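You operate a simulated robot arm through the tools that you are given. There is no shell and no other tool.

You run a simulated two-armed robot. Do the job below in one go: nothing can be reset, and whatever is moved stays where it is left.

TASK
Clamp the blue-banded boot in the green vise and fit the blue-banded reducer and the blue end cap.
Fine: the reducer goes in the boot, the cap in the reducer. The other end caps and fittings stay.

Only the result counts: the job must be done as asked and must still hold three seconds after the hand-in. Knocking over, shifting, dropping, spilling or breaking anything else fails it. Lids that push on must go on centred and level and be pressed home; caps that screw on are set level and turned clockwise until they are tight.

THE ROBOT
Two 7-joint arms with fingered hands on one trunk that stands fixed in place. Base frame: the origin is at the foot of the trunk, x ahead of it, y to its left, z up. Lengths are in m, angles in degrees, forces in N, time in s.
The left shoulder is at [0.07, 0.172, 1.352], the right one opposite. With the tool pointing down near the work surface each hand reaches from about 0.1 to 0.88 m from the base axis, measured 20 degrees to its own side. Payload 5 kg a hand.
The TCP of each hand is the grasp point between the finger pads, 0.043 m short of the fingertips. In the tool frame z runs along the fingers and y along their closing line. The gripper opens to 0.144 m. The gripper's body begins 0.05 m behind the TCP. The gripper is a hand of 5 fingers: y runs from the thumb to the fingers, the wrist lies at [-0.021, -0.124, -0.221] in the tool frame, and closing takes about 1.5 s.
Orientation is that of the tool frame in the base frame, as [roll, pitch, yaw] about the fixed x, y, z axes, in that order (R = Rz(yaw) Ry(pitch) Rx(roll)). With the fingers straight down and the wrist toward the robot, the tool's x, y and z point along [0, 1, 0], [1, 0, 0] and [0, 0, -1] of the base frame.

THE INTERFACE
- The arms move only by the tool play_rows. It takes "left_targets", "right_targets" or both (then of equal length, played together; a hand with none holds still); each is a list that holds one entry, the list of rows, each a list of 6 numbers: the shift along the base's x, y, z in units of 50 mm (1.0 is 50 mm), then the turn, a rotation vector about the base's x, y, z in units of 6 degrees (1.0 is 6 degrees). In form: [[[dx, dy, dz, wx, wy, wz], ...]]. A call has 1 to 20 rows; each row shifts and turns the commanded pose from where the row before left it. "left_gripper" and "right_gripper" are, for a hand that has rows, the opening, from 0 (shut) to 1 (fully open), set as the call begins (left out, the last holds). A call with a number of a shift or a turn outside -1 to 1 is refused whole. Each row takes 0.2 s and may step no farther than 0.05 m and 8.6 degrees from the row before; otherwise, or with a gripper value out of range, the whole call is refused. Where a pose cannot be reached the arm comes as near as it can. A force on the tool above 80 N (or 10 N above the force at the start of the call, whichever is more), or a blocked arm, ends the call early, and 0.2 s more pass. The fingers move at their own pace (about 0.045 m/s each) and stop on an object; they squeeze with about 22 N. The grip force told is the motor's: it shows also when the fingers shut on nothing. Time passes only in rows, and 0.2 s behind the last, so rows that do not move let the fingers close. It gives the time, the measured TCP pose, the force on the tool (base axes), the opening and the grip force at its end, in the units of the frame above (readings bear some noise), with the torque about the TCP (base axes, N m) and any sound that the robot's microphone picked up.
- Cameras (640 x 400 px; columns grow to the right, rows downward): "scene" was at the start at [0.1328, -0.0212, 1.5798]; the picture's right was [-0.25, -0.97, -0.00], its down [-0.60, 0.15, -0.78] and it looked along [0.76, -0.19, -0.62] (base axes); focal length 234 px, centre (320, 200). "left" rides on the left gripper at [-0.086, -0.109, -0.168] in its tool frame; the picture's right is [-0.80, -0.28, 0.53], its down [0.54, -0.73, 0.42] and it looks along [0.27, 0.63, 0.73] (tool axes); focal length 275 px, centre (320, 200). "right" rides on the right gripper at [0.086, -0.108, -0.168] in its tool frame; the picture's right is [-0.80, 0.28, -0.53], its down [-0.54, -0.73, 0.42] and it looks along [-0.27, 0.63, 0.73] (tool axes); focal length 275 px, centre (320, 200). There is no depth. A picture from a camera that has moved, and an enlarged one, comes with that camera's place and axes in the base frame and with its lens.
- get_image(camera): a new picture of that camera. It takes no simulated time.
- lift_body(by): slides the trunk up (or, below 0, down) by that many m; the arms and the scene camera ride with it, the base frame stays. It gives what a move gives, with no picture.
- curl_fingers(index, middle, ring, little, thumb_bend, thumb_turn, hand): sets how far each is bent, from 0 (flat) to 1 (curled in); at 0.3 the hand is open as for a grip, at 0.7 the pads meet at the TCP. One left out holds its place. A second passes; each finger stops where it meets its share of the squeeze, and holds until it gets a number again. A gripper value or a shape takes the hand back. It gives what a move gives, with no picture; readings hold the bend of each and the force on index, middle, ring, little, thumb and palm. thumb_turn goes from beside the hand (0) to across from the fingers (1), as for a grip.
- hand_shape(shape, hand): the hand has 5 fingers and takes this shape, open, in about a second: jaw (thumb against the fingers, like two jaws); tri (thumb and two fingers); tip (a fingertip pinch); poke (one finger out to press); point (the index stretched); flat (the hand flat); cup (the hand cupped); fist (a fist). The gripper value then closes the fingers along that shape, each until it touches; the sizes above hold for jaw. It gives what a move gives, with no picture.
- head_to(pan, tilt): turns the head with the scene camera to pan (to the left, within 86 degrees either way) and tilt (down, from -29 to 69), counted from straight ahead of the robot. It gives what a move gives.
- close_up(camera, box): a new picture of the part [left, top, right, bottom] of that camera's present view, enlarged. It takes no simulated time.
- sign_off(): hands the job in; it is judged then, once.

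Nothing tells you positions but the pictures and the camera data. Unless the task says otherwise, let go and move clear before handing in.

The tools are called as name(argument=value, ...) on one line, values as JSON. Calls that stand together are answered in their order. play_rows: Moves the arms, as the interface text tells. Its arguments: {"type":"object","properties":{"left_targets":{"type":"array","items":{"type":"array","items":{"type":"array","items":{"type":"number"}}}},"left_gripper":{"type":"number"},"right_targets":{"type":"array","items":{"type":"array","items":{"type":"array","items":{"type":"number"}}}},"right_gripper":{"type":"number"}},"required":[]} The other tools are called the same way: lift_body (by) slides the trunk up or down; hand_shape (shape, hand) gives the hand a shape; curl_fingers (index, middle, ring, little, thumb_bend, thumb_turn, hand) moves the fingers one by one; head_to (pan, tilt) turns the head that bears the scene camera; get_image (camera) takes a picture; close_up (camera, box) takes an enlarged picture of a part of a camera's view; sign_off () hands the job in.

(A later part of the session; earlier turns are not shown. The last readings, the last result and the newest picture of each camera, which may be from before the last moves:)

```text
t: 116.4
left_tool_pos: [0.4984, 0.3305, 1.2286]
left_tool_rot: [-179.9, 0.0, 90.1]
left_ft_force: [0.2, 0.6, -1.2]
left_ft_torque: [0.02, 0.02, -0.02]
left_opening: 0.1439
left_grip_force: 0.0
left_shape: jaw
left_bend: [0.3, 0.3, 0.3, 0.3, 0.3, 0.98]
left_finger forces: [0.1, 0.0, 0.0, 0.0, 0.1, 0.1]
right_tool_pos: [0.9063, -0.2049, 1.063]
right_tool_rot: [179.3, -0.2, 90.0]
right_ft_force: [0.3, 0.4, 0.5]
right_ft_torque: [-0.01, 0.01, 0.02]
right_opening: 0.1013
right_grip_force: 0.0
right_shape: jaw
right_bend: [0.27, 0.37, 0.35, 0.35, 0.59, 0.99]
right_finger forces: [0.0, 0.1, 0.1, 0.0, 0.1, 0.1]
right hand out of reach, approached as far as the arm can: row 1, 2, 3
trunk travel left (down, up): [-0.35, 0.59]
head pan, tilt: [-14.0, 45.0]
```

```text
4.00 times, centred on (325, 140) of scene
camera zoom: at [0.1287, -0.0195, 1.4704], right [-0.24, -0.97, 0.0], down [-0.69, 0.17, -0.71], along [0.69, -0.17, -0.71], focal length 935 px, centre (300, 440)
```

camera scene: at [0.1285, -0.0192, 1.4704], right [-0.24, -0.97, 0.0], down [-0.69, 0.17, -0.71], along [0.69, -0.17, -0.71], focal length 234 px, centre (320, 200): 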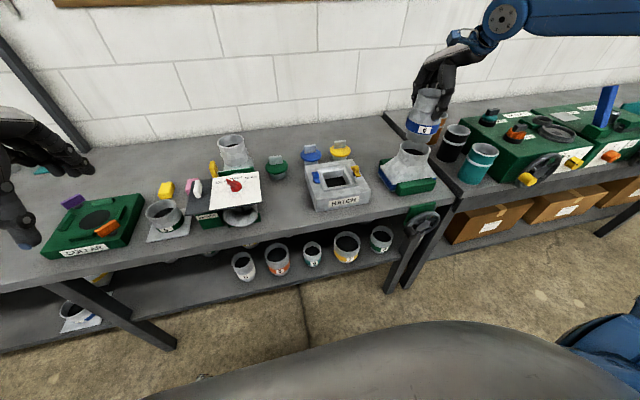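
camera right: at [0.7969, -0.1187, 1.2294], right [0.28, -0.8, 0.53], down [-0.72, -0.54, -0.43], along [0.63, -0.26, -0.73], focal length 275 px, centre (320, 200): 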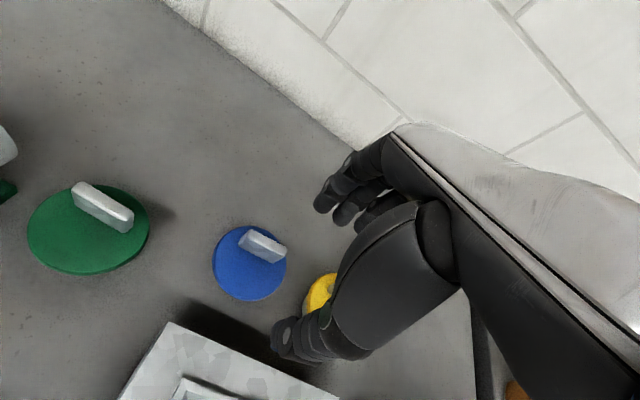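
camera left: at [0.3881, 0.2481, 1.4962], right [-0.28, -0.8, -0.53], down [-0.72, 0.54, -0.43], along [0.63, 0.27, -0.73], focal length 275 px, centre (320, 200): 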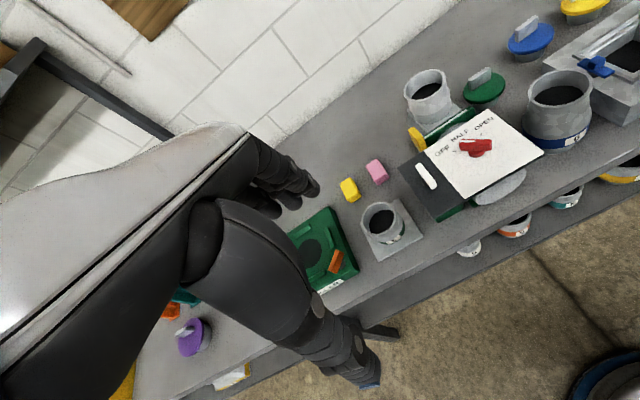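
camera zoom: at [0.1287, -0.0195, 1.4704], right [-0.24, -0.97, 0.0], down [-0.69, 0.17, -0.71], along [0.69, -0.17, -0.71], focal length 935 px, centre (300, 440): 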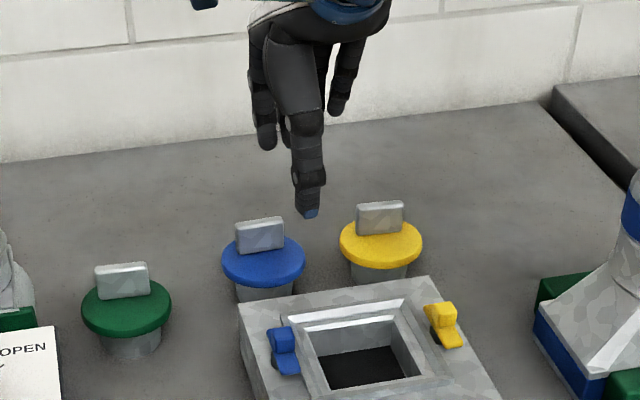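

The straight-down pose won't reach the cap with the shoulder this high. I'll raise the hand, lower the trunk 0.12 m, and try again.

play_rows(right_targets=[[[0, 0, 0.8, 0, 0, 0], [0, 0, 0.8, 0, 0, 0], [-0.2, 0, 0.7, 0, 0, 0]]])

lift_body(by=-0.12)

play_rows(right_targets=[[[0.3, 0.18, 0, 0, 0, 0], [0.3, 0.18, 0, 0, 0, 0], [0.24, 0.18, 0, 0, 0, 0], [0, 0, 0, 0, 0, 0]]])

get_image(camera="right")

```text
t: 117.2
left_tool_pos: [0.4972, 0.3312, 1.2286]
left_tool_rot: [-180.0, -0.1, 90.1]
left_ft_force: [-0.8, 0.0, 0.3]
left_ft_torque: [0.01, -0.06, 0.01]
left_opening: 0.1437
left_grip_force: 0.2
left_shape: jaw
left_bend: [0.3, 0.3, 0.3, 0.3, 0.3, 0.98]
left_finger forces: [0.1, 0.0, 0.0, 0.0, 0.0, 0.0]
right_tool_pos: [0.8944, -0.2016, 1.1788]
right_tool_rot: [179.6, 0.0, 90.0]
right_ft_force: [0.3, -0.4, 0.3]
right_ft_torque: [-0.01, -0.05, 0.02]
right_opening: 0.101
right_grip_force: 0.1
right_shape: jaw
right_bend: [0.27, 0.37, 0.35, 0.35, 0.59, 0.99]
right_finger forces: [0.1, 0.1, 0.1, 0.0, 0.0, 0.0]
trunk travel left (down, up): [-0.35, 0.59]
head pan, tilt: [-14.0, 45.0]
```

```text
t: 118.7
left_tool_pos: [0.4979, 0.331, 1.1086]
left_tool_rot: [180.0, -0.1, 90.2]
left_ft_force: [0.1, 0.0, -1.1]
left_ft_torque: [-0.02, -0.01, -0.04]
left_opening: 0.1439
left_grip_force: 0.1
left_shape: jaw
left_bend: [0.3, 0.3, 0.3, 0.3, 0.3, 0.98]
left_finger forces: [0.0, 0.1, 0.1, 0.0, 0.1, 0.0]
right_tool_pos: [0.8953, -0.2035, 1.0595]
right_tool_rot: [179.5, -0.1, 90.0]
right_ft_force: [-0.5, -0.1, 1.0]
right_ft_torque: [-0.04, 0.01, -0.03]
right_opening: 0.1013
right_grip_force: 0.1
right_shape: jaw
right_bend: [0.27, 0.37, 0.35, 0.35, 0.59, 0.99]
right_finger forces: [0.1, 0.0, 0.0, 0.0, 0.0, 0.0]
trunk travel left (down, up): [-0.23, 0.71]
head pan, tilt: [-14.0, 45.0]
```

```text
t: 119.7
left_tool_pos: [0.4994, 0.3311, 1.1088]
left_tool_rot: [-179.9, -0.1, 90.1]
left_ft_force: [0.4, 0.0, 0.5]
left_ft_torque: [-0.02, -0.01, -0.04]
left_opening: 0.1438
left_grip_force: 0.2
left_shape: jaw
left_bend: [0.3, 0.3, 0.3, 0.3, 0.3, 0.98]
left_finger forces: [0.0, 0.1, 0.0, 0.0, 0.0, 0.1]
right_tool_pos: [0.9164, -0.191, 1.059]
right_tool_rot: [179.6, 0.0, 90.0]
right_ft_force: [-0.1, -0.3, -0.2]
right_ft_torque: [0.0, -0.02, 0.0]
right_opening: 0.1009
right_grip_force: 0.1
right_shape: jaw
right_bend: [0.27, 0.37, 0.35, 0.35, 0.59, 0.99]
right_finger forces: [0.0, 0.0, 0.0, 0.0, 0.0, 0.0]
right hand out of reach, approached as far as the arm can: row 2, 3
trunk travel left (down, up): [-0.23, 0.71]
head pan, tilt: [-14.0, 45.0]
```

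```text
taken
camera right: at [0.8076, -0.1061, 1.2247], right [0.28, -0.8, 0.53], down [-0.72, -0.54, -0.43], along [0.63, -0.27, -0.73], focal length 275 px, centre (320, 200)
```

right: 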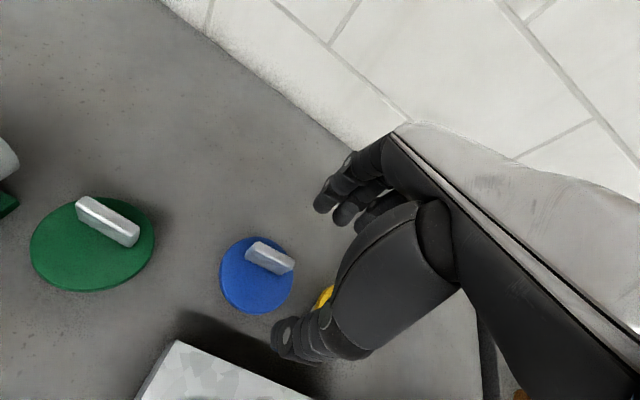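

Still just short, so I'll add a 14° forward tilt, which extends the reach, and try again over the tab.

play_rows(right_targets=[[[0, 0, 0, 0, -0.8, 0], [0, 0, 0, 0, -0.8, 0], [0, 0, 0, 0, -0.73, 0], [0.22, 0.13, -0.1, 0, 0, 0], [0.22, 0.13, -0.1, 0, 0, 0], [0, 0, 0, 0, 0, 0]]])

get_image(camera="right")

close_up(camera="scene", box=[285, 50, 365, 150])

```text
t: 121.1
left_tool_pos: [0.4989, 0.3314, 1.109]
left_tool_rot: [-180.0, 0.0, 90.0]
left_ft_force: [-0.6, 0.3, 0.6]
left_ft_torque: [-0.04, -0.04, 0.04]
left_opening: 0.1438
left_grip_force: 0.0
left_shape: jaw
left_bend: [0.3, 0.3, 0.3, 0.3, 0.3, 0.98]
left_finger forces: [0.0, 0.1, 0.0, 0.0, 0.0, 0.0]
right_tool_pos: [0.9373, -0.1787, 1.0489]
right_tool_rot: [165.6, 0.0, 90.0]
right_ft_force: [0.0, 0.2, 0.3]
right_ft_torque: [-0.01, -0.01, 0.02]
right_opening: 0.1012
right_grip_force: 0.1
right_shape: jaw
right_bend: [0.27, 0.37, 0.35, 0.35, 0.59, 0.99]
right_finger forces: [0.0, 0.1, 0.1, 0.0, 0.0, 0.1]
trunk travel left (down, up): [-0.23, 0.71]
head pan, tilt: [-14.0, 45.0]
```

```text
taken
camera right: at [0.7913, -0.093, 1.1836], right [0.14, -0.8, 0.59], down [-0.6, -0.54, -0.59], along [0.79, -0.27, -0.55], focal length 275 px, centre (320, 200)
```

right: 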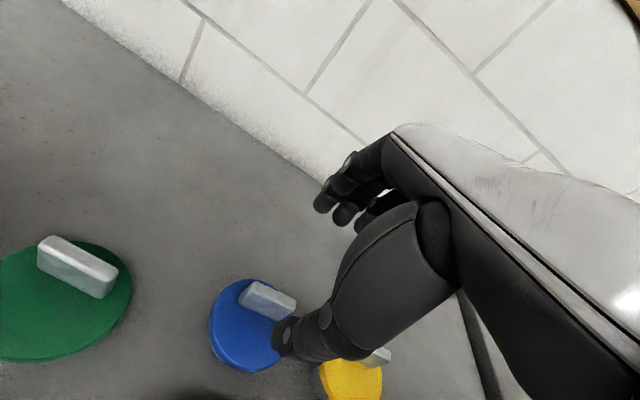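

```text
4.00 times, centred on (325, 100) of scene
camera zoom: at [0.1275, -0.0193, 1.3506], right [-0.24, -0.97, 0.0], down [-0.69, 0.17, -0.71], along [0.69, -0.17, -0.71], focal length 935 px, centre (300, 600)
```

zoom: 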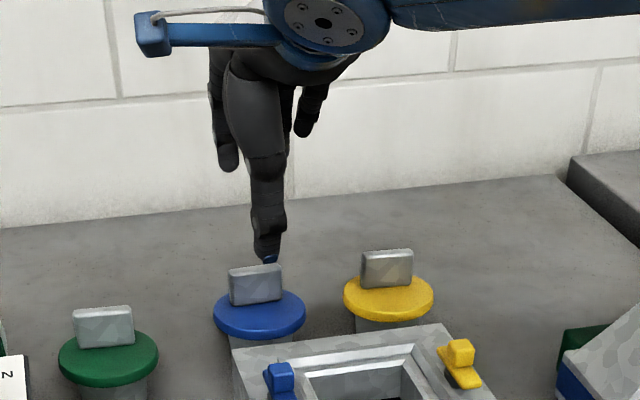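

Now I'm over the tab at z=1.05 with a 14° tilt. I'll narrow the opening first so the thumb doesn't touch the disc, then check.

play_rows(right_targets=[[[0, 0, 0, 0, 0, 0], [0, 0, 0, 0, 0, 0], [0, 0, 0, 0, 0, 0], [0, 0, 0, 0, 0, 0], [0, 0, 0, 0, 0, 0]]], right_gripper=0.4)

close_up(camera="right", box=[180, 130, 460, 400])

close_up(camera="scene", box=[295, 75, 355, 145])

```text
t: 122.3
left_tool_pos: [0.4991, 0.3315, 1.1083]
left_tool_rot: [-179.9, 0.0, 90.1]
left_ft_force: [0.1, 0.5, -0.9]
left_ft_torque: [0.03, 0.04, 0.01]
left_opening: 0.144
left_grip_force: 0.0
left_shape: jaw
left_bend: [0.3, 0.3, 0.3, 0.3, 0.3, 0.98]
left_finger forces: [0.1, 0.1, 0.0, 0.0, 0.0, 0.0]
right_tool_pos: [0.938, -0.1791, 1.0464]
right_tool_rot: [165.7, -0.1, 90.1]
right_ft_force: [-0.5, -0.4, -1.0]
right_ft_torque: [0.0, 0.0, 0.03]
right_opening: 0.0583
right_grip_force: 0.0
right_shape: jaw
right_bend: [0.74, 0.49, 0.46, 0.44, 0.73, 1.0]
right_finger forces: [0.0, 0.0, 0.0, 0.1, 0.0, 0.1]
trunk travel left (down, up): [-0.23, 0.71]
head pan, tilt: [-14.0, 45.0]
```

```text
1.48 times, centred on (320, 265) of right
camera zoom: at [0.792, -0.093, 1.1829], right [0.14, -0.8, 0.59], down [-0.6, -0.54, -0.59], along [0.79, -0.27, -0.55], focal length 408 px, centre (320, 104)
```

zoom: 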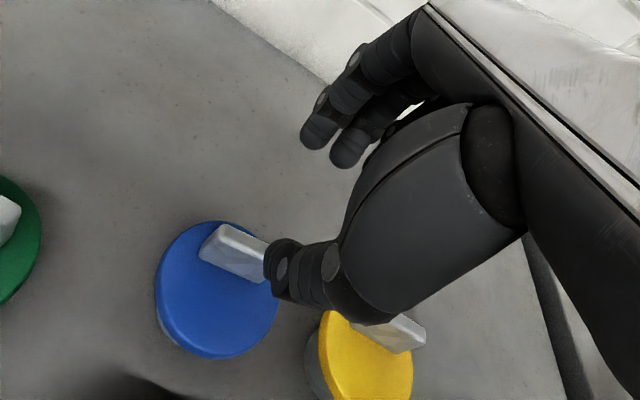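

```text
5.71 times, centred on (325, 110) of scene
camera zoom: at [0.1284, -0.0195, 1.3504], right [-0.24, -0.97, 0.0], down [-0.69, 0.17, -0.71], along [0.69, -0.17, -0.71], focal length 1335 px, centre (291, 714)
```

zoom: 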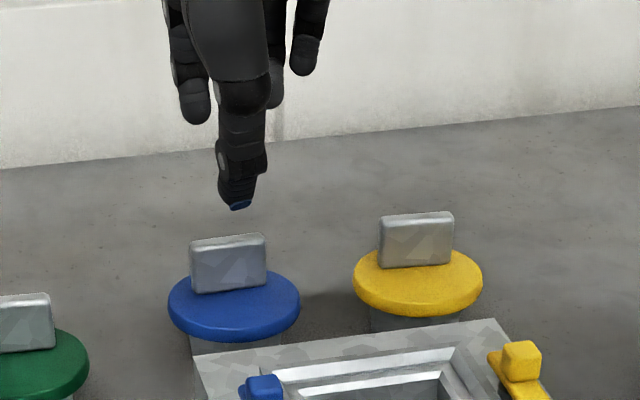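

Reach is comfortable, so I'll reduce the tilt to about 8° for a flatter pinch and descend so the fingertips straddle the tab.

play_rows(right_targets=[[[0, 0, 0, 0, 1, 0], [0, 0, -0.4, 0, 0, 0], [0, 0, -0.4, 0, 0, 0], [0, 0.02, -0.4, 0, 0, 0], [0, 0, 0, 0, 0, 0]]])

close_up(camera="right", box=[180, 130, 460, 400])

close_up(camera="scene", box=[295, 75, 355, 145])

```text
t: 123.5
left_tool_pos: [0.4982, 0.3306, 1.1086]
left_tool_rot: [-179.9, 0.0, 90.2]
left_ft_force: [-0.6, 0.1, 0.0]
left_ft_torque: [0.02, 0.02, -0.02]
left_opening: 0.1438
left_grip_force: 0.0
left_shape: jaw
left_bend: [0.3, 0.3, 0.3, 0.3, 0.3, 0.98]
left_finger forces: [0.0, 0.1, 0.1, 0.0, 0.1, 0.0]
right_tool_pos: [0.9294, -0.1872, 0.9898]
right_tool_rot: [171.6, -0.1, 90.0]
right_ft_force: [0.9, 0.0, -0.7]
right_ft_torque: [-0.01, 0.01, 0.03]
right_opening: 0.0579
right_grip_force: 0.0
right_shape: jaw
right_bend: [0.74, 0.49, 0.46, 0.44, 0.73, 1.0]
right_finger forces: [0.0, 0.1, 0.1, 0.0, 0.0, 0.1]
right hand out of reach, approached as far as the arm can: row 1, 3, 4
trunk travel left (down, up): [-0.23, 0.71]
head pan, tilt: [-14.0, 45.0]
```

```text
1.48 times, centred on (320, 265) of right
camera zoom: at [0.7973, -0.1008, 1.14], right [0.2, -0.8, 0.57], down [-0.65, -0.54, -0.53], along [0.73, -0.26, -0.63], focal length 408 px, centre (320, 104)
```

zoom: 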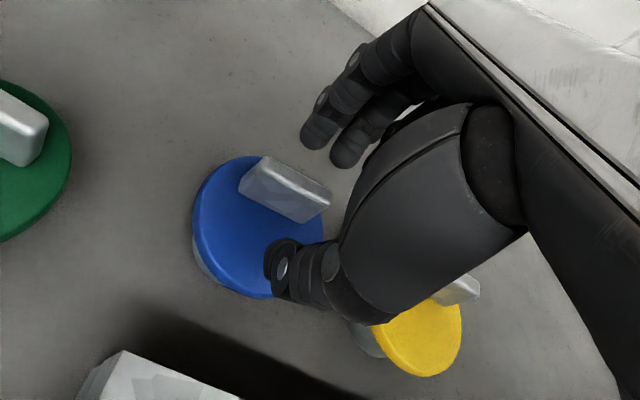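

```text
5.71 times, centred on (325, 110) of scene
camera zoom: at [0.128, -0.0193, 1.3505], right [-0.24, -0.97, 0.0], down [-0.69, 0.17, -0.71], along [0.69, -0.17, -0.71], focal length 1335 px, centre (291, 714)
```

zoom: 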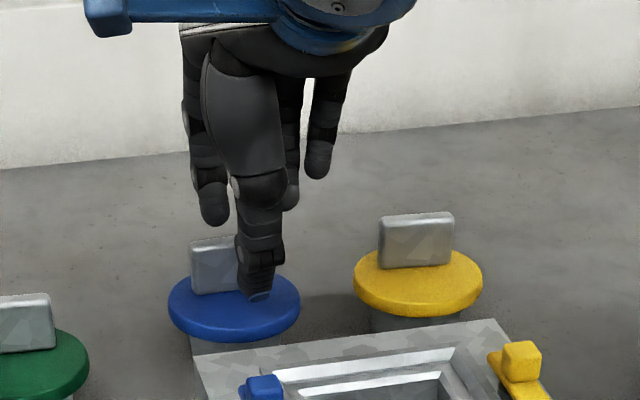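

The tab lies between thumb and fingers, but the hand drifted about 9 mm short and right. I'll add a little tilt back and correct the position.

play_rows(right_targets=[[[0, 0, 0, 0, -0.7, 0], [0.1, 0.1, 0, 0, 0, 0], [0.06, 0.08, -0.1, 0, 0, 0], [0, 0, 0, 0, 0, 0]]])

close_up(camera="right", box=[180, 130, 460, 400])

close_up(camera="scene", box=[295, 75, 355, 145])

```text
t: 124.5
left_tool_pos: [0.4988, 0.3309, 1.1093]
left_tool_rot: [-179.9, 0.0, 90.0]
left_ft_force: [0.5, -0.8, 0.5]
left_ft_torque: [0.01, -0.01, 0.0]
left_opening: 0.1438
left_grip_force: 0.0
left_shape: jaw
left_bend: [0.3, 0.3, 0.3, 0.3, 0.3, 0.98]
left_finger forces: [0.1, 0.1, 0.0, 0.0, 0.0, 0.0]
right_tool_pos: [0.9333, -0.181, 0.9863]
right_tool_rot: [167.3, -0.2, 90.0]
right_ft_force: [0.4, 0.1, 0.2]
right_ft_torque: [-0.01, -0.02, 0.0]
right_opening: 0.0578
right_grip_force: 0.1
right_shape: jaw
right_bend: [0.74, 0.49, 0.46, 0.44, 0.73, 1.0]
right_finger forces: [0.0, 0.0, 0.0, 0.0, 0.0, 0.1]
right hand out of reach, approached as far as the arm can: row 3
trunk travel left (down, up): [-0.23, 0.71]
head pan, tilt: [-14.0, 45.0]
```

```text
1.48 times, centred on (320, 265) of right
camera zoom: at [0.7913, -0.095, 1.1257], right [0.16, -0.8, 0.58], down [-0.61, -0.54, -0.57], along [0.77, -0.26, -0.58], focal length 408 px, centre (320, 104)
```

zoom: 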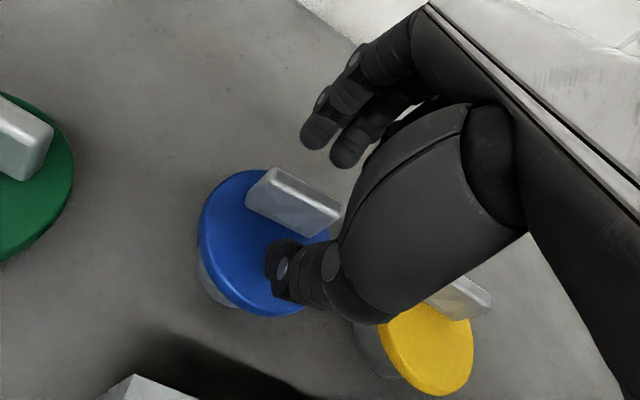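

```text
5.71 times, centred on (325, 110) of scene
camera zoom: at [0.1283, -0.0194, 1.3504], right [-0.24, -0.97, 0.0], down [-0.69, 0.17, -0.71], along [0.69, -0.17, -0.71], focal length 1335 px, centre (291, 714)
```

zoom: 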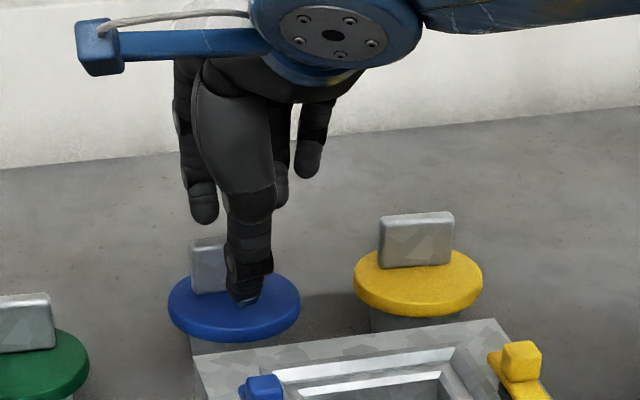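

The pinch is nearly in place; I just need about 8 mm more depth, which I'll take from the trunk.

lift_body(by=-0.009)

close_up(camera="scene", box=[295, 75, 355, 145])

```text
t: 125.1
left_tool_pos: [0.4981, 0.3308, 1.1011]
left_tool_rot: [179.9, 0.0, 90.1]
left_ft_force: [0.7, -0.1, -1.3]
left_ft_torque: [-0.03, -0.02, 0.01]
left_opening: 0.1438
left_grip_force: 0.1
left_shape: jaw
left_bend: [0.3, 0.3, 0.3, 0.3, 0.3, 0.98]
left_finger forces: [0.0, 0.0, 0.0, 0.0, 0.0, 0.1]
right_tool_pos: [0.9332, -0.1802, 0.9785]
right_tool_rot: [167.2, -0.2, 90.0]
right_ft_force: [-1.6, 0.7, 8.0]
right_ft_torque: [0.07, 0.39, 0.0]
right_opening: 0.058
right_grip_force: 0.0
right_shape: jaw
right_bend: [0.74, 0.49, 0.46, 0.44, 0.73, 1.0]
right_finger forces: [0.1, 0.1, 0.1, 0.0, 9.3, 0.0]
trunk travel left (down, up): [-0.221, 0.719]
head pan, tilt: [-14.0, 45.0]
```

```text
5.71 times, centred on (325, 110) of scene
camera zoom: at [0.1272, -0.0194, 1.3417], right [-0.24, -0.97, 0.0], down [-0.69, 0.17, -0.71], along [0.69, -0.17, -0.71], focal length 1335 px, centre (291, 714)
```

zoom: 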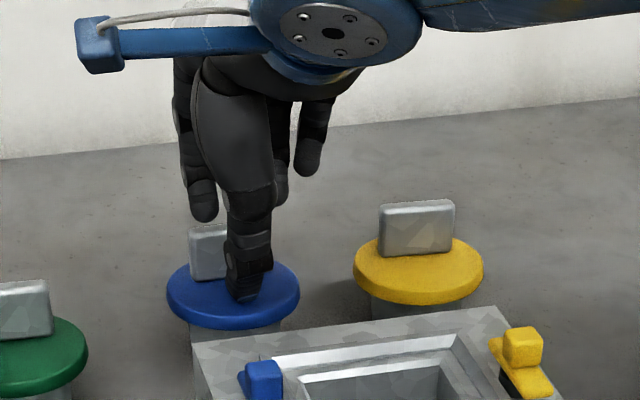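

The thumb tip has just touched the disc (9 N), so that's deep enough. I'll back off 4 mm and close on the tab.

lift_body(by=0.004)

play_rows(right_targets=[[[0, 0, 0, 0, 0, 0], [0, 0, 0, 0, 0, 0], [0, 0, 0, 0, 0, 0], [0, 0, 0, 0, 0, 0], [0, 0, 0, 0, 0, 0], [0, 0, 0, 0, 0, 0], [0, 0, 0, 0, 0, 0], [0, 0, 0, 0, 0, 0]]], right_gripper=0.0)

close_up(camera="scene", box=[295, 75, 355, 145])

close_up(camera="right", box=[180, 130, 460, 400])

```text
t: 125.6
left_tool_pos: [0.499, 0.332, 1.104]
left_tool_rot: [-180.0, 0.0, 90.1]
left_ft_force: [-1.1, 0.4, -0.6]
left_ft_torque: [-0.03, -0.02, -0.01]
left_opening: 0.144
left_grip_force: 0.0
left_shape: jaw
left_bend: [0.3, 0.3, 0.3, 0.3, 0.3, 0.98]
left_finger forces: [0.1, 0.0, 0.0, 0.0, 0.0, 0.0]
right_tool_pos: [0.9325, -0.1816, 0.9801]
right_tool_rot: [167.3, 0.0, 90.0]
right_ft_force: [0.3, 0.4, -0.1]
right_ft_torque: [-0.01, -0.02, -0.01]
right_opening: 0.0576
right_grip_force: 0.0
right_shape: jaw
right_bend: [0.74, 0.49, 0.46, 0.44, 0.73, 1.0]
right_finger forces: [0.0, 0.0, 0.0, 0.1, 0.0, 0.0]
trunk travel left (down, up): [-0.225, 0.715]
head pan, tilt: [-14.0, 45.0]
```

```text
t: 127.4
left_tool_pos: [0.4989, 0.331, 1.103]
left_tool_rot: [-180.0, 0.1, 90.1]
left_ft_force: [0.4, 0.3, 0.2]
left_ft_torque: [-0.01, 0.0, -0.03]
left_opening: 0.1439
left_grip_force: 0.1
left_shape: jaw
left_bend: [0.3, 0.3, 0.3, 0.3, 0.3, 0.98]
left_finger forces: [0.0, 0.0, 0.1, 0.0, 0.1, 0.0]
right_tool_pos: [0.9339, -0.1814, 0.9809]
right_tool_rot: [167.4, -0.1, 90.1]
right_ft_force: [-0.2, -0.6, 0.5]
right_ft_torque: [-0.01, 0.02, 0.01]
right_opening: 0.0083
right_grip_force: 22.7
right_shape: jaw
right_bend: [0.71, 0.66, 0.7, 0.7, 0.73, 1.0]
right_finger forces: [11.5, 6.0, 0.0, 0.1, 17.8, 0.0]
trunk travel left (down, up): [-0.225, 0.715]
head pan, tilt: [-14.0, 45.0]
```

```text
5.71 times, centred on (325, 110) of scene
camera zoom: at [0.1284, -0.0195, 1.3454], right [-0.24, -0.97, 0.0], down [-0.69, 0.17, -0.71], along [0.69, -0.17, -0.71], focal length 1335 px, centre (291, 714)
```

zoom: 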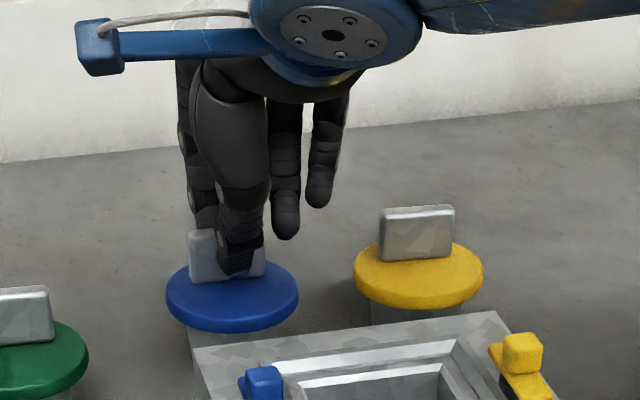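

```text
1.48 times, centred on (320, 265) of right
camera zoom: at [0.7914, -0.0952, 1.1206], right [0.16, -0.8, 0.58], down [-0.61, -0.54, -0.57], along [0.77, -0.26, -0.58], focal length 408 px, centre (320, 104)
```

zoom: 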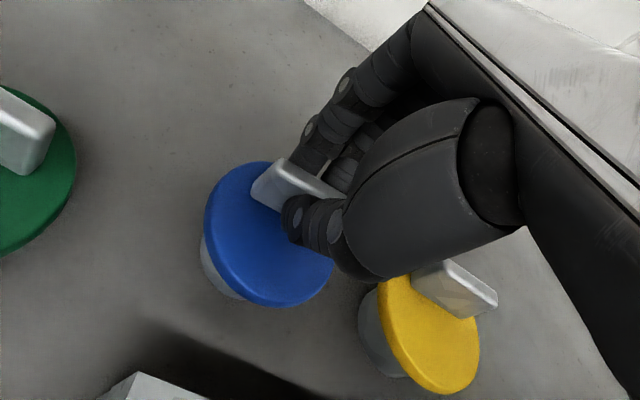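

The tab is pinched (index 11.5, middle 6, thumb 18 N). Lifting slightly to see how the cap hangs.

play_rows(right_targets=[[[-0.05, 0, 0.2, 0, 0, 0], [-0.1, 0, 0.3, 0, 0, 0], [-0.1, 0, 0.3, 0, 0, 0], [0, 0, 0, 0, 0, 0]]])

close_up(camera="scene", box=[295, 75, 355, 145])

close_up(camera="right", box=[180, 130, 460, 400])

```text
t: 128.4
left_tool_pos: [0.4978, 0.3319, 1.1031]
left_tool_rot: [-179.9, -0.1, 90.1]
left_ft_force: [0.5, -0.7, 0.6]
left_ft_torque: [0.01, 0.02, 0.02]
left_opening: 0.1439
left_grip_force: 0.0
left_shape: jaw
left_bend: [0.3, 0.3, 0.3, 0.3, 0.3, 0.98]
left_finger forces: [0.0, 0.1, 0.1, 0.0, 0.1, 0.0]
right_tool_pos: [0.9209, -0.183, 1.0212]
right_tool_rot: [167.3, -0.1, 90.2]
right_ft_force: [0.5, -0.3, -0.4]
right_ft_torque: [0.01, 0.0, 0.01]
right_opening: 0.0084
right_grip_force: 22.0
right_shape: jaw
right_bend: [0.71, 0.66, 0.7, 0.7, 0.72, 1.0]
right_finger forces: [11.5, 6.0, 0.0, 0.0, 17.5, 0.0]
trunk travel left (down, up): [-0.225, 0.715]
head pan, tilt: [-14.0, 45.0]
```

```text
5.71 times, centred on (325, 110) of scene
camera zoom: at [0.1289, -0.0197, 1.3453], right [-0.24, -0.97, 0.0], down [-0.69, 0.17, -0.71], along [0.69, -0.17, -0.71], focal length 1335 px, centre (291, 714)
```

zoom: 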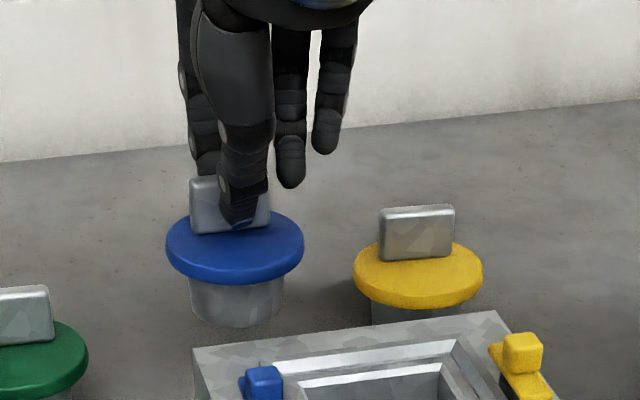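

```text
1.48 times, centred on (320, 265) of right
camera zoom: at [0.7791, -0.0957, 1.16], right [0.16, -0.8, 0.58], down [-0.61, -0.54, -0.57], along [0.77, -0.26, -0.58], focal length 408 px, centre (320, 104)
```

zoom: 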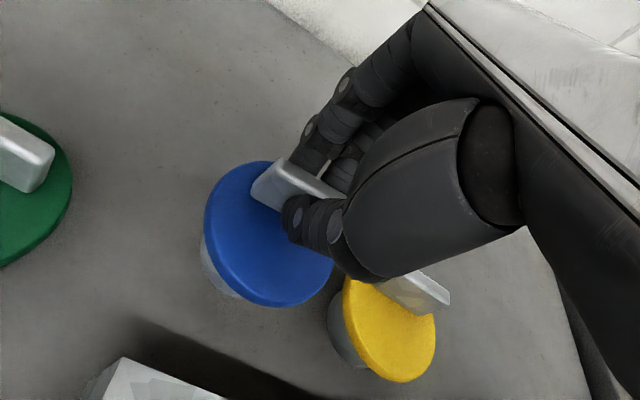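

The cap came up level and undisturbed; it weighs about 1 N. I'll raise the trunk 0.15 m, then carry the cap over to the reducer at a safe height.

lift_body(by=0.15)

play_rows(right_targets=[[[-0.4, 0, 0.4, 0, 0, 0], [-0.5, -0.2, 0.4, 0, 0, 0], [-0.5, -0.4, 0.4, 0, 0, 0], [-0.4, -0.6, 0.4, 0, 0, 0], [-0.4, -0.6, 0.3, 0, 0, 0], [-0.3, -0.6, 0, 0, 0, 0], [-0.3, -0.6, 0, 0, 0, 0], [-0.2, -0.6, 0, 0, 0, 0], [-0.2, -0.6, 0, 0, 0, 0], [-0.2, -0.6, 0, 0, 0, 0], [-0.1, -0.6, 0, 0, 0, 0], [0, -0.6, 0, 0, 0, 0], [0, -0.4, 0, 0, 0, 0], [0, 0, 0, 0, 0, 0]]])

get_image(camera="scene")

get_image(camera="right")

```text
t: 130.2
left_tool_pos: [0.5001, 0.3308, 1.2529]
left_tool_rot: [-179.8, 0.1, 90.1]
left_ft_force: [-0.1, -0.2, -0.3]
left_ft_torque: [-0.02, 0.02, 0.01]
left_opening: 0.1436
left_grip_force: 0.0
left_shape: jaw
left_bend: [0.3, 0.3, 0.3, 0.3, 0.3, 0.98]
left_finger forces: [0.1, 0.1, 0.1, 0.0, 0.0, 0.1]
right_tool_pos: [0.9211, -0.1821, 1.1708]
right_tool_rot: [167.3, -0.1, 90.1]
right_ft_force: [0.1, 0.5, -0.7]
right_ft_torque: [0.01, -0.01, 0.0]
right_opening: 0.0083
right_grip_force: 22.1
right_shape: jaw
right_bend: [0.71, 0.66, 0.7, 0.7, 0.72, 1.0]
right_finger forces: [11.3, 6.0, 0.0, 0.1, 17.5, 0.0]
trunk travel left (down, up): [-0.375, 0.565]
head pan, tilt: [-14.0, 45.0]
```

```text
t: 133.2
left_tool_pos: [0.4994, 0.332, 1.2532]
left_tool_rot: [-180.0, 0.1, 90.1]
left_ft_force: [0.6, 0.1, -0.7]
left_ft_torque: [-0.03, 0.06, 0.02]
left_opening: 0.144
left_grip_force: 0.0
left_shape: jaw
left_bend: [0.3, 0.3, 0.3, 0.3, 0.3, 0.98]
left_finger forces: [0.0, 0.1, 0.1, 0.1, 0.1, 0.0]
right_tool_pos: [0.7446, -0.5006, 1.2655]
right_tool_rot: [167.3, -0.1, 90.1]
right_ft_force: [0.3, 0.4, -1.8]
right_ft_torque: [-0.05, 0.03, 0.01]
right_opening: 0.0082
right_grip_force: 21.7
right_shape: jaw
right_bend: [0.71, 0.66, 0.7, 0.7, 0.73, 1.0]
right_finger forces: [11.5, 6.0, 0.0, 0.0, 17.5, 0.0]
trunk travel left (down, up): [-0.375, 0.565]
head pan, tilt: [-14.0, 45.0]
```

```text
taken
camera scene: at [0.1285, -0.019, 1.4954], right [-0.24, -0.97, 0.0], down [-0.69, 0.17, -0.71], along [0.69, -0.17, -0.71], focal length 234 px, centre (320, 200)
```

scene: 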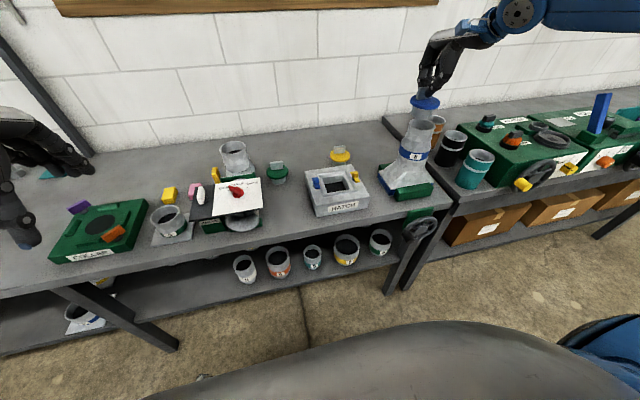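

```text
taken
camera right: at [0.6032, -0.415, 1.4054], right [0.16, -0.8, 0.58], down [-0.61, -0.54, -0.57], along [0.77, -0.26, -0.58], focal length 275 px, centre (320, 200)
```

right: 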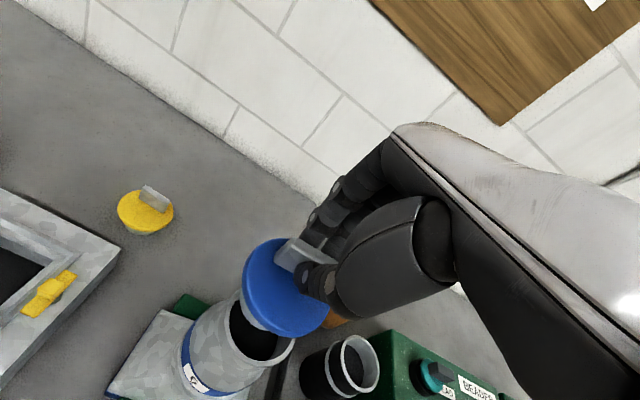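

The cap hovers near the reducer. I'll zoom in to measure the plug against the reducer's rim.

close_up(camera="scene", box=[390, 80, 450, 150])

close_up(camera="right", box=[160, 220, 360, 400])

```text
5.71 times, centred on (420, 115) of scene
camera zoom: at [0.1285, -0.019, 1.4954], right [-0.24, -0.97, 0.0], down [-0.69, 0.17, -0.71], along [0.69, -0.17, -0.71], focal length 1335 px, centre (-251, 686)
```

zoom: 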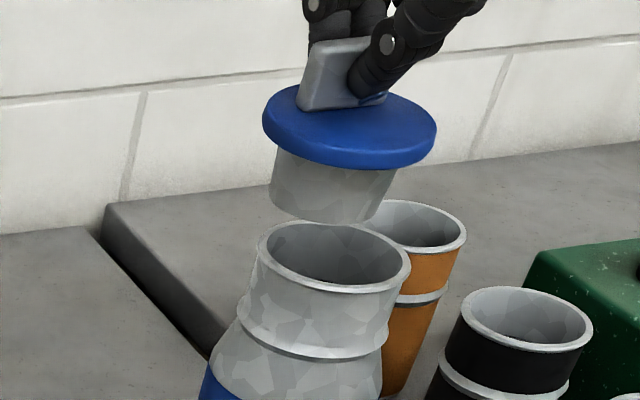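

```text
2.22 times, centred on (260, 310) of right
camera zoom: at [0.6032, -0.415, 1.4054], right [0.16, -0.8, 0.58], down [-0.61, -0.54, -0.57], along [0.77, -0.26, -0.58], focal length 612 px, centre (453, -44)
```

zoom: 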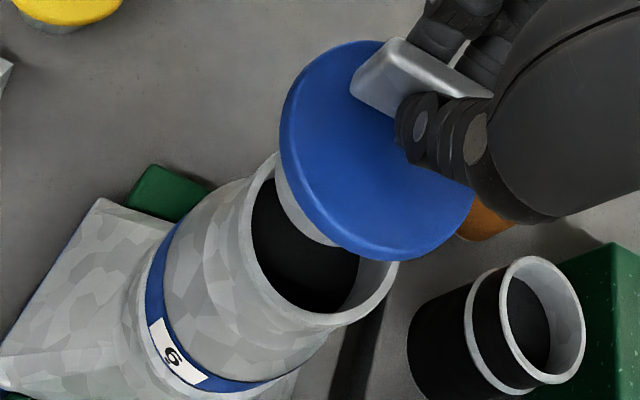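

Both cameras agree the cap must move about 4 mm nearer and 15 mm to the right to be concentric. Making that correction and lowering a little.

play_rows(right_targets=[[[-0.08, -0.3, 0, 0, 0, 0], [0, 0, -0.2, 0, 0, 0], [0, 0, -0.1, 0, 0, 0], [0, 0, 0, 0, 0, 0]]])

close_up(camera="scene", box=[390, 80, 450, 150])

close_up(camera="right", box=[160, 220, 360, 400])

```text
t: 134.2
left_tool_pos: [0.4983, 0.3309, 1.2532]
left_tool_rot: [179.9, -0.1, 90.0]
left_ft_force: [-0.3, -0.3, 0.2]
left_ft_torque: [0.03, -0.01, 0.01]
left_opening: 0.1439
left_grip_force: 0.1
left_shape: jaw
left_bend: [0.3, 0.3, 0.3, 0.3, 0.3, 0.98]
left_finger forces: [0.0, 0.1, 0.0, 0.1, 0.0, 0.0]
right_tool_pos: [0.7416, -0.5179, 1.2509]
right_tool_rot: [167.3, -0.2, 90.0]
right_ft_force: [-1.1, 0.0, -1.0]
right_ft_torque: [0.02, -0.02, 0.03]
right_opening: 0.0082
right_grip_force: 21.9
right_shape: jaw
right_bend: [0.71, 0.66, 0.7, 0.7, 0.73, 1.0]
right_finger forces: [11.6, 5.9, 0.0, 0.0, 17.4, 0.1]
trunk travel left (down, up): [-0.375, 0.565]
head pan, tilt: [-14.0, 45.0]
```

```text
5.71 times, centred on (420, 115) of scene
camera zoom: at [0.128, -0.0201, 1.4955], right [-0.24, -0.97, 0.0], down [-0.69, 0.17, -0.71], along [0.69, -0.17, -0.71], focal length 1335 px, centre (-251, 686)
```

zoom: 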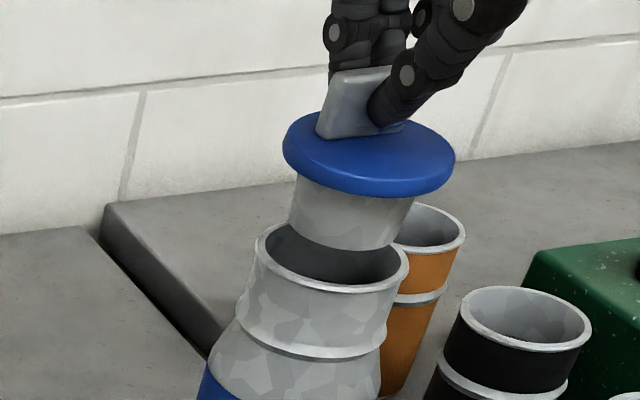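

```text
2.22 times, centred on (260, 310) of right
camera zoom: at [0.5995, -0.4311, 1.3904], right [0.16, -0.8, 0.58], down [-0.61, -0.54, -0.57], along [0.77, -0.26, -0.58], focal length 612 px, centre (453, -44)
```

zoom: 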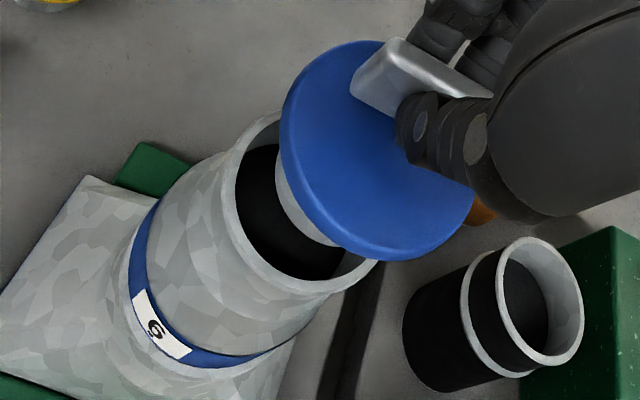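

The cap is now within about 3 mm of centre. Applying the last correction and lowering the plug into the reducer's mouth.

play_rows(right_targets=[[[-0.02, 0.06, 0, 0, 0, 0], [0, 0, -0.15, 0, 0, 0], [0, 0, -0.15, 0, 0, 0], [0, 0, -0.1, 0, 0, 0], [0, 0, 0, 0, 0, 0]]])

close_up(camera="scene", box=[390, 80, 450, 150])

close_up(camera="right", box=[160, 220, 360, 400])

```text
t: 135.4
left_tool_pos: [0.499, 0.3305, 1.2533]
left_tool_rot: [180.0, 0.1, 90.1]
left_ft_force: [0.4, -0.6, 0.0]
left_ft_torque: [0.02, 0.03, 0.04]
left_opening: 0.1437
left_grip_force: 0.0
left_shape: jaw
left_bend: [0.3, 0.3, 0.3, 0.3, 0.3, 0.98]
left_finger forces: [0.0, 0.1, 0.0, 0.1, 0.1, 0.0]
right_tool_pos: [0.7401, -0.5133, 1.2314]
right_tool_rot: [167.4, -0.2, 90.0]
right_ft_force: [-0.7, 0.5, -0.8]
right_ft_torque: [0.01, 0.0, 0.04]
right_opening: 0.008
right_grip_force: 21.9
right_shape: jaw
right_bend: [0.71, 0.66, 0.7, 0.7, 0.73, 1.0]
right_finger forces: [11.5, 6.0, 0.0, 0.0, 17.5, 0.0]
trunk travel left (down, up): [-0.375, 0.565]
head pan, tilt: [-14.0, 45.0]
```

```text
5.71 times, centred on (420, 115) of scene
camera zoom: at [0.1284, -0.0198, 1.4954], right [-0.24, -0.97, 0.0], down [-0.69, 0.17, -0.71], along [0.69, -0.17, -0.71], focal length 1335 px, centre (-251, 686)
```

zoom: 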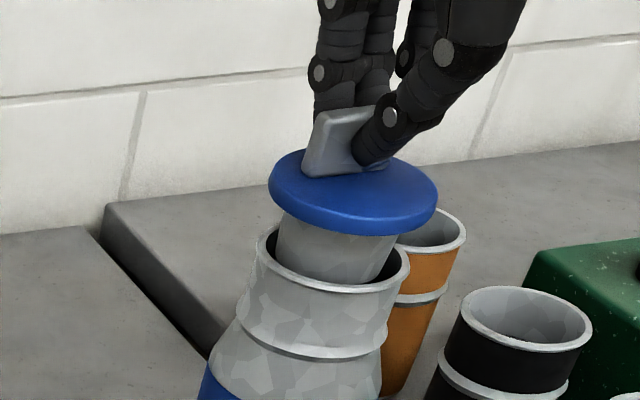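

```text
2.22 times, centred on (260, 310) of right
camera zoom: at [0.5985, -0.4278, 1.3705], right [0.16, -0.8, 0.58], down [-0.61, -0.54, -0.57], along [0.77, -0.26, -0.58], focal length 612 px, centre (453, -44)
```

zoom: 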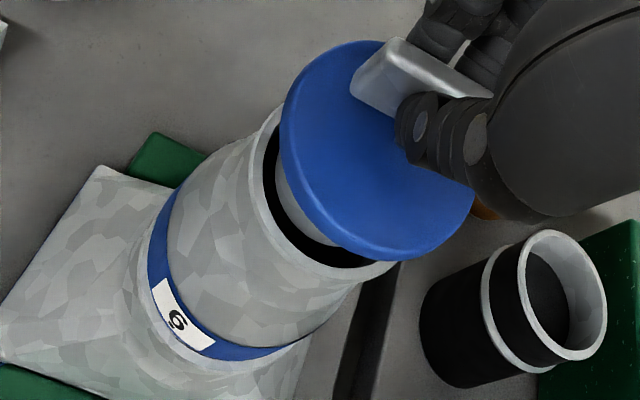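

The plug is entering the mouth with even gaps on both sides. Lowering further in steps while watching the force.

play_rows(right_targets=[[[0, 0, -0.12, 0, 0, 0], [0, 0, -0.12, 0, 0, 0], [0, 0, -0.12, 0, 0, 0], [0, 0, 0, 0, 0, 0]]])

close_up(camera="scene", box=[390, 80, 450, 150])

close_up(camera="right", box=[160, 220, 360, 400])

```text
t: 136.4
left_tool_pos: [0.4988, 0.3314, 1.2549]
left_tool_rot: [-180.0, 0.1, 90.1]
left_ft_force: [1.4, 0.2, -0.1]
left_ft_torque: [0.0, 0.01, -0.01]
left_opening: 0.144
left_grip_force: 0.1
left_shape: jaw
left_bend: [0.3, 0.3, 0.3, 0.3, 0.3, 0.98]
left_finger forces: [0.0, 0.1, 0.0, 0.0, 0.0, 0.1]
right_tool_pos: [0.7395, -0.5135, 1.2127]
right_tool_rot: [167.3, -0.2, 90.1]
right_ft_force: [-0.4, -0.2, -1.0]
right_ft_torque: [-0.01, 0.02, 0.02]
right_opening: 0.008
right_grip_force: 21.8
right_shape: jaw
right_bend: [0.71, 0.66, 0.7, 0.7, 0.73, 1.0]
right_finger forces: [11.5, 6.1, 0.0, 0.2, 17.5, 0.0]
trunk travel left (down, up): [-0.375, 0.565]
head pan, tilt: [-14.0, 45.0]
```

```text
5.71 times, centred on (420, 115) of scene
camera zoom: at [0.1283, -0.0197, 1.4954], right [-0.24, -0.97, 0.0], down [-0.69, 0.17, -0.71], along [0.69, -0.17, -0.71], focal length 1335 px, centre (-251, 686)
```

zoom: 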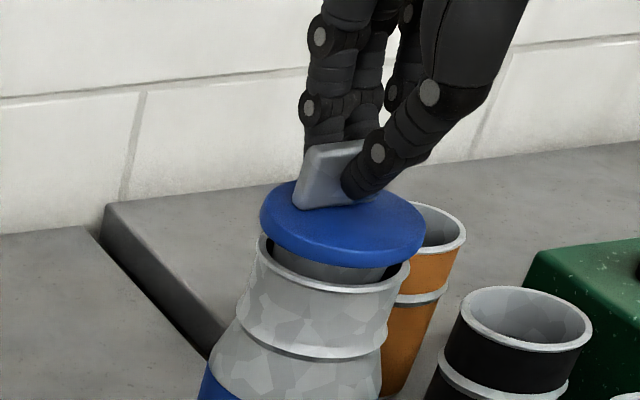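

```text
2.22 times, centred on (260, 310) of right
camera zoom: at [0.5987, -0.4279, 1.352], right [0.16, -0.8, 0.58], down [-0.61, -0.54, -0.57], along [0.77, -0.26, -0.58], focal length 612 px, centre (453, -44)
```

zoom: 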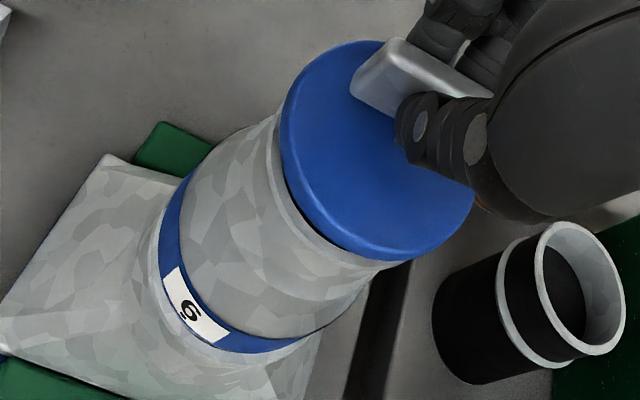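

No contact yet, about 1 cm to go and still concentric. Continuing down to seat the disc on the rim.

play_rows(right_targets=[[[0, 0, -0.08, 0, 0, 0], [0, 0, -0.08, 0, 0, 0], [0, 0, -0.06, 0, 0, 0], [0, 0, 0, 0, 0, 0]]])

close_up(camera="scene", box=[390, 80, 450, 150])

close_up(camera="right", box=[160, 220, 360, 400])

```text
t: 137.4
left_tool_pos: [0.4987, 0.332, 1.2532]
left_tool_rot: [-180.0, 0.1, 90.2]
left_ft_force: [-0.6, 0.6, 0.1]
left_ft_torque: [0.02, 0.0, 0.01]
left_opening: 0.144
left_grip_force: 0.1
left_shape: jaw
left_bend: [0.3, 0.3, 0.3, 0.3, 0.3, 0.98]
left_finger forces: [0.0, 0.0, 0.0, 0.0, 0.0, 0.0]
right_tool_pos: [0.7404, -0.5129, 1.2019]
right_tool_rot: [167.3, -0.1, 90.1]
right_ft_force: [-0.9, 0.5, -0.3]
right_ft_torque: [-0.02, 0.04, -0.01]
right_opening: 0.0083
right_grip_force: 21.9
right_shape: jaw
right_bend: [0.71, 0.66, 0.7, 0.7, 0.73, 1.0]
right_finger forces: [11.4, 6.1, 0.0, 0.0, 17.6, 0.0]
trunk travel left (down, up): [-0.375, 0.565]
head pan, tilt: [-14.0, 45.0]
```

```text
5.71 times, centred on (420, 115) of scene
camera zoom: at [0.1283, -0.0197, 1.4954], right [-0.24, -0.97, 0.0], down [-0.69, 0.17, -0.71], along [0.69, -0.17, -0.71], focal length 1335 px, centre (-251, 686)
```

zoom: 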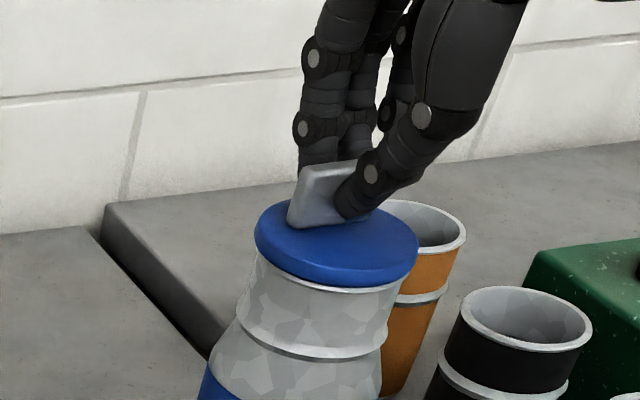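

```text
2.22 times, centred on (260, 310) of right
camera zoom: at [0.5985, -0.4277, 1.341], right [0.16, -0.8, 0.58], down [-0.61, -0.54, -0.57], along [0.77, -0.26, -0.58], focal length 612 px, centre (453, -44)
```

zoom: 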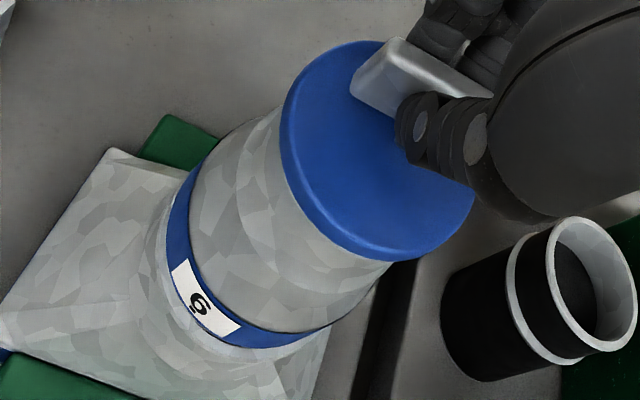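

The disc is almost on the rim. Pressing down the last few millimetres.

play_rows(right_targets=[[[0, 0, -0.05, 0, 0, 0], [0, 0, -0.05, 0, 0, 0], [0, 0, -0.04, 0, 0, 0], [0, 0, 0, 0, 0, 0]]])

close_up(camera="scene", box=[390, 80, 450, 150])

```text
t: 138.4
left_tool_pos: [0.4966, 0.3317, 1.2554]
left_tool_rot: [179.9, 0.1, 90.1]
left_ft_force: [-0.1, 0.1, -0.1]
left_ft_torque: [0.01, 0.01, 0.03]
left_opening: 0.1439
left_grip_force: 0.1
left_shape: jaw
left_bend: [0.3, 0.3, 0.3, 0.3, 0.3, 0.98]
left_finger forces: [0.0, 0.0, 0.0, 0.0, 0.0, 0.1]
right_tool_pos: [0.74, -0.512, 1.1998]
right_tool_rot: [167.0, -0.1, 90.1]
right_ft_force: [2.2, -3.1, 22.4]
right_ft_torque: [-0.09, -0.26, -0.01]
right_opening: 0.0095
right_grip_force: 22.0
right_shape: jaw
right_bend: [0.71, 0.65, 0.7, 0.7, 0.74, 1.0]
right_finger forces: [14.9, 8.9, 0.0, 0.0, 21.9, 0.0]
trunk travel left (down, up): [-0.375, 0.565]
head pan, tilt: [-14.0, 45.0]
```

```text
5.71 times, centred on (420, 115) of scene
camera zoom: at [0.1262, -0.0184, 1.4959], right [-0.24, -0.97, 0.0], down [-0.69, 0.17, -0.71], along [0.69, -0.17, -0.71], focal length 1335 px, centre (-251, 686)
```

zoom: 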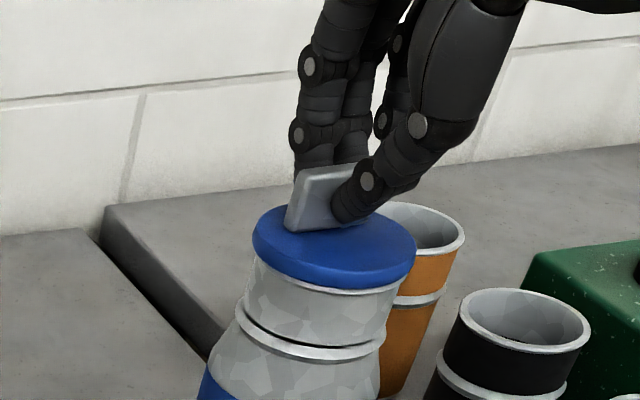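

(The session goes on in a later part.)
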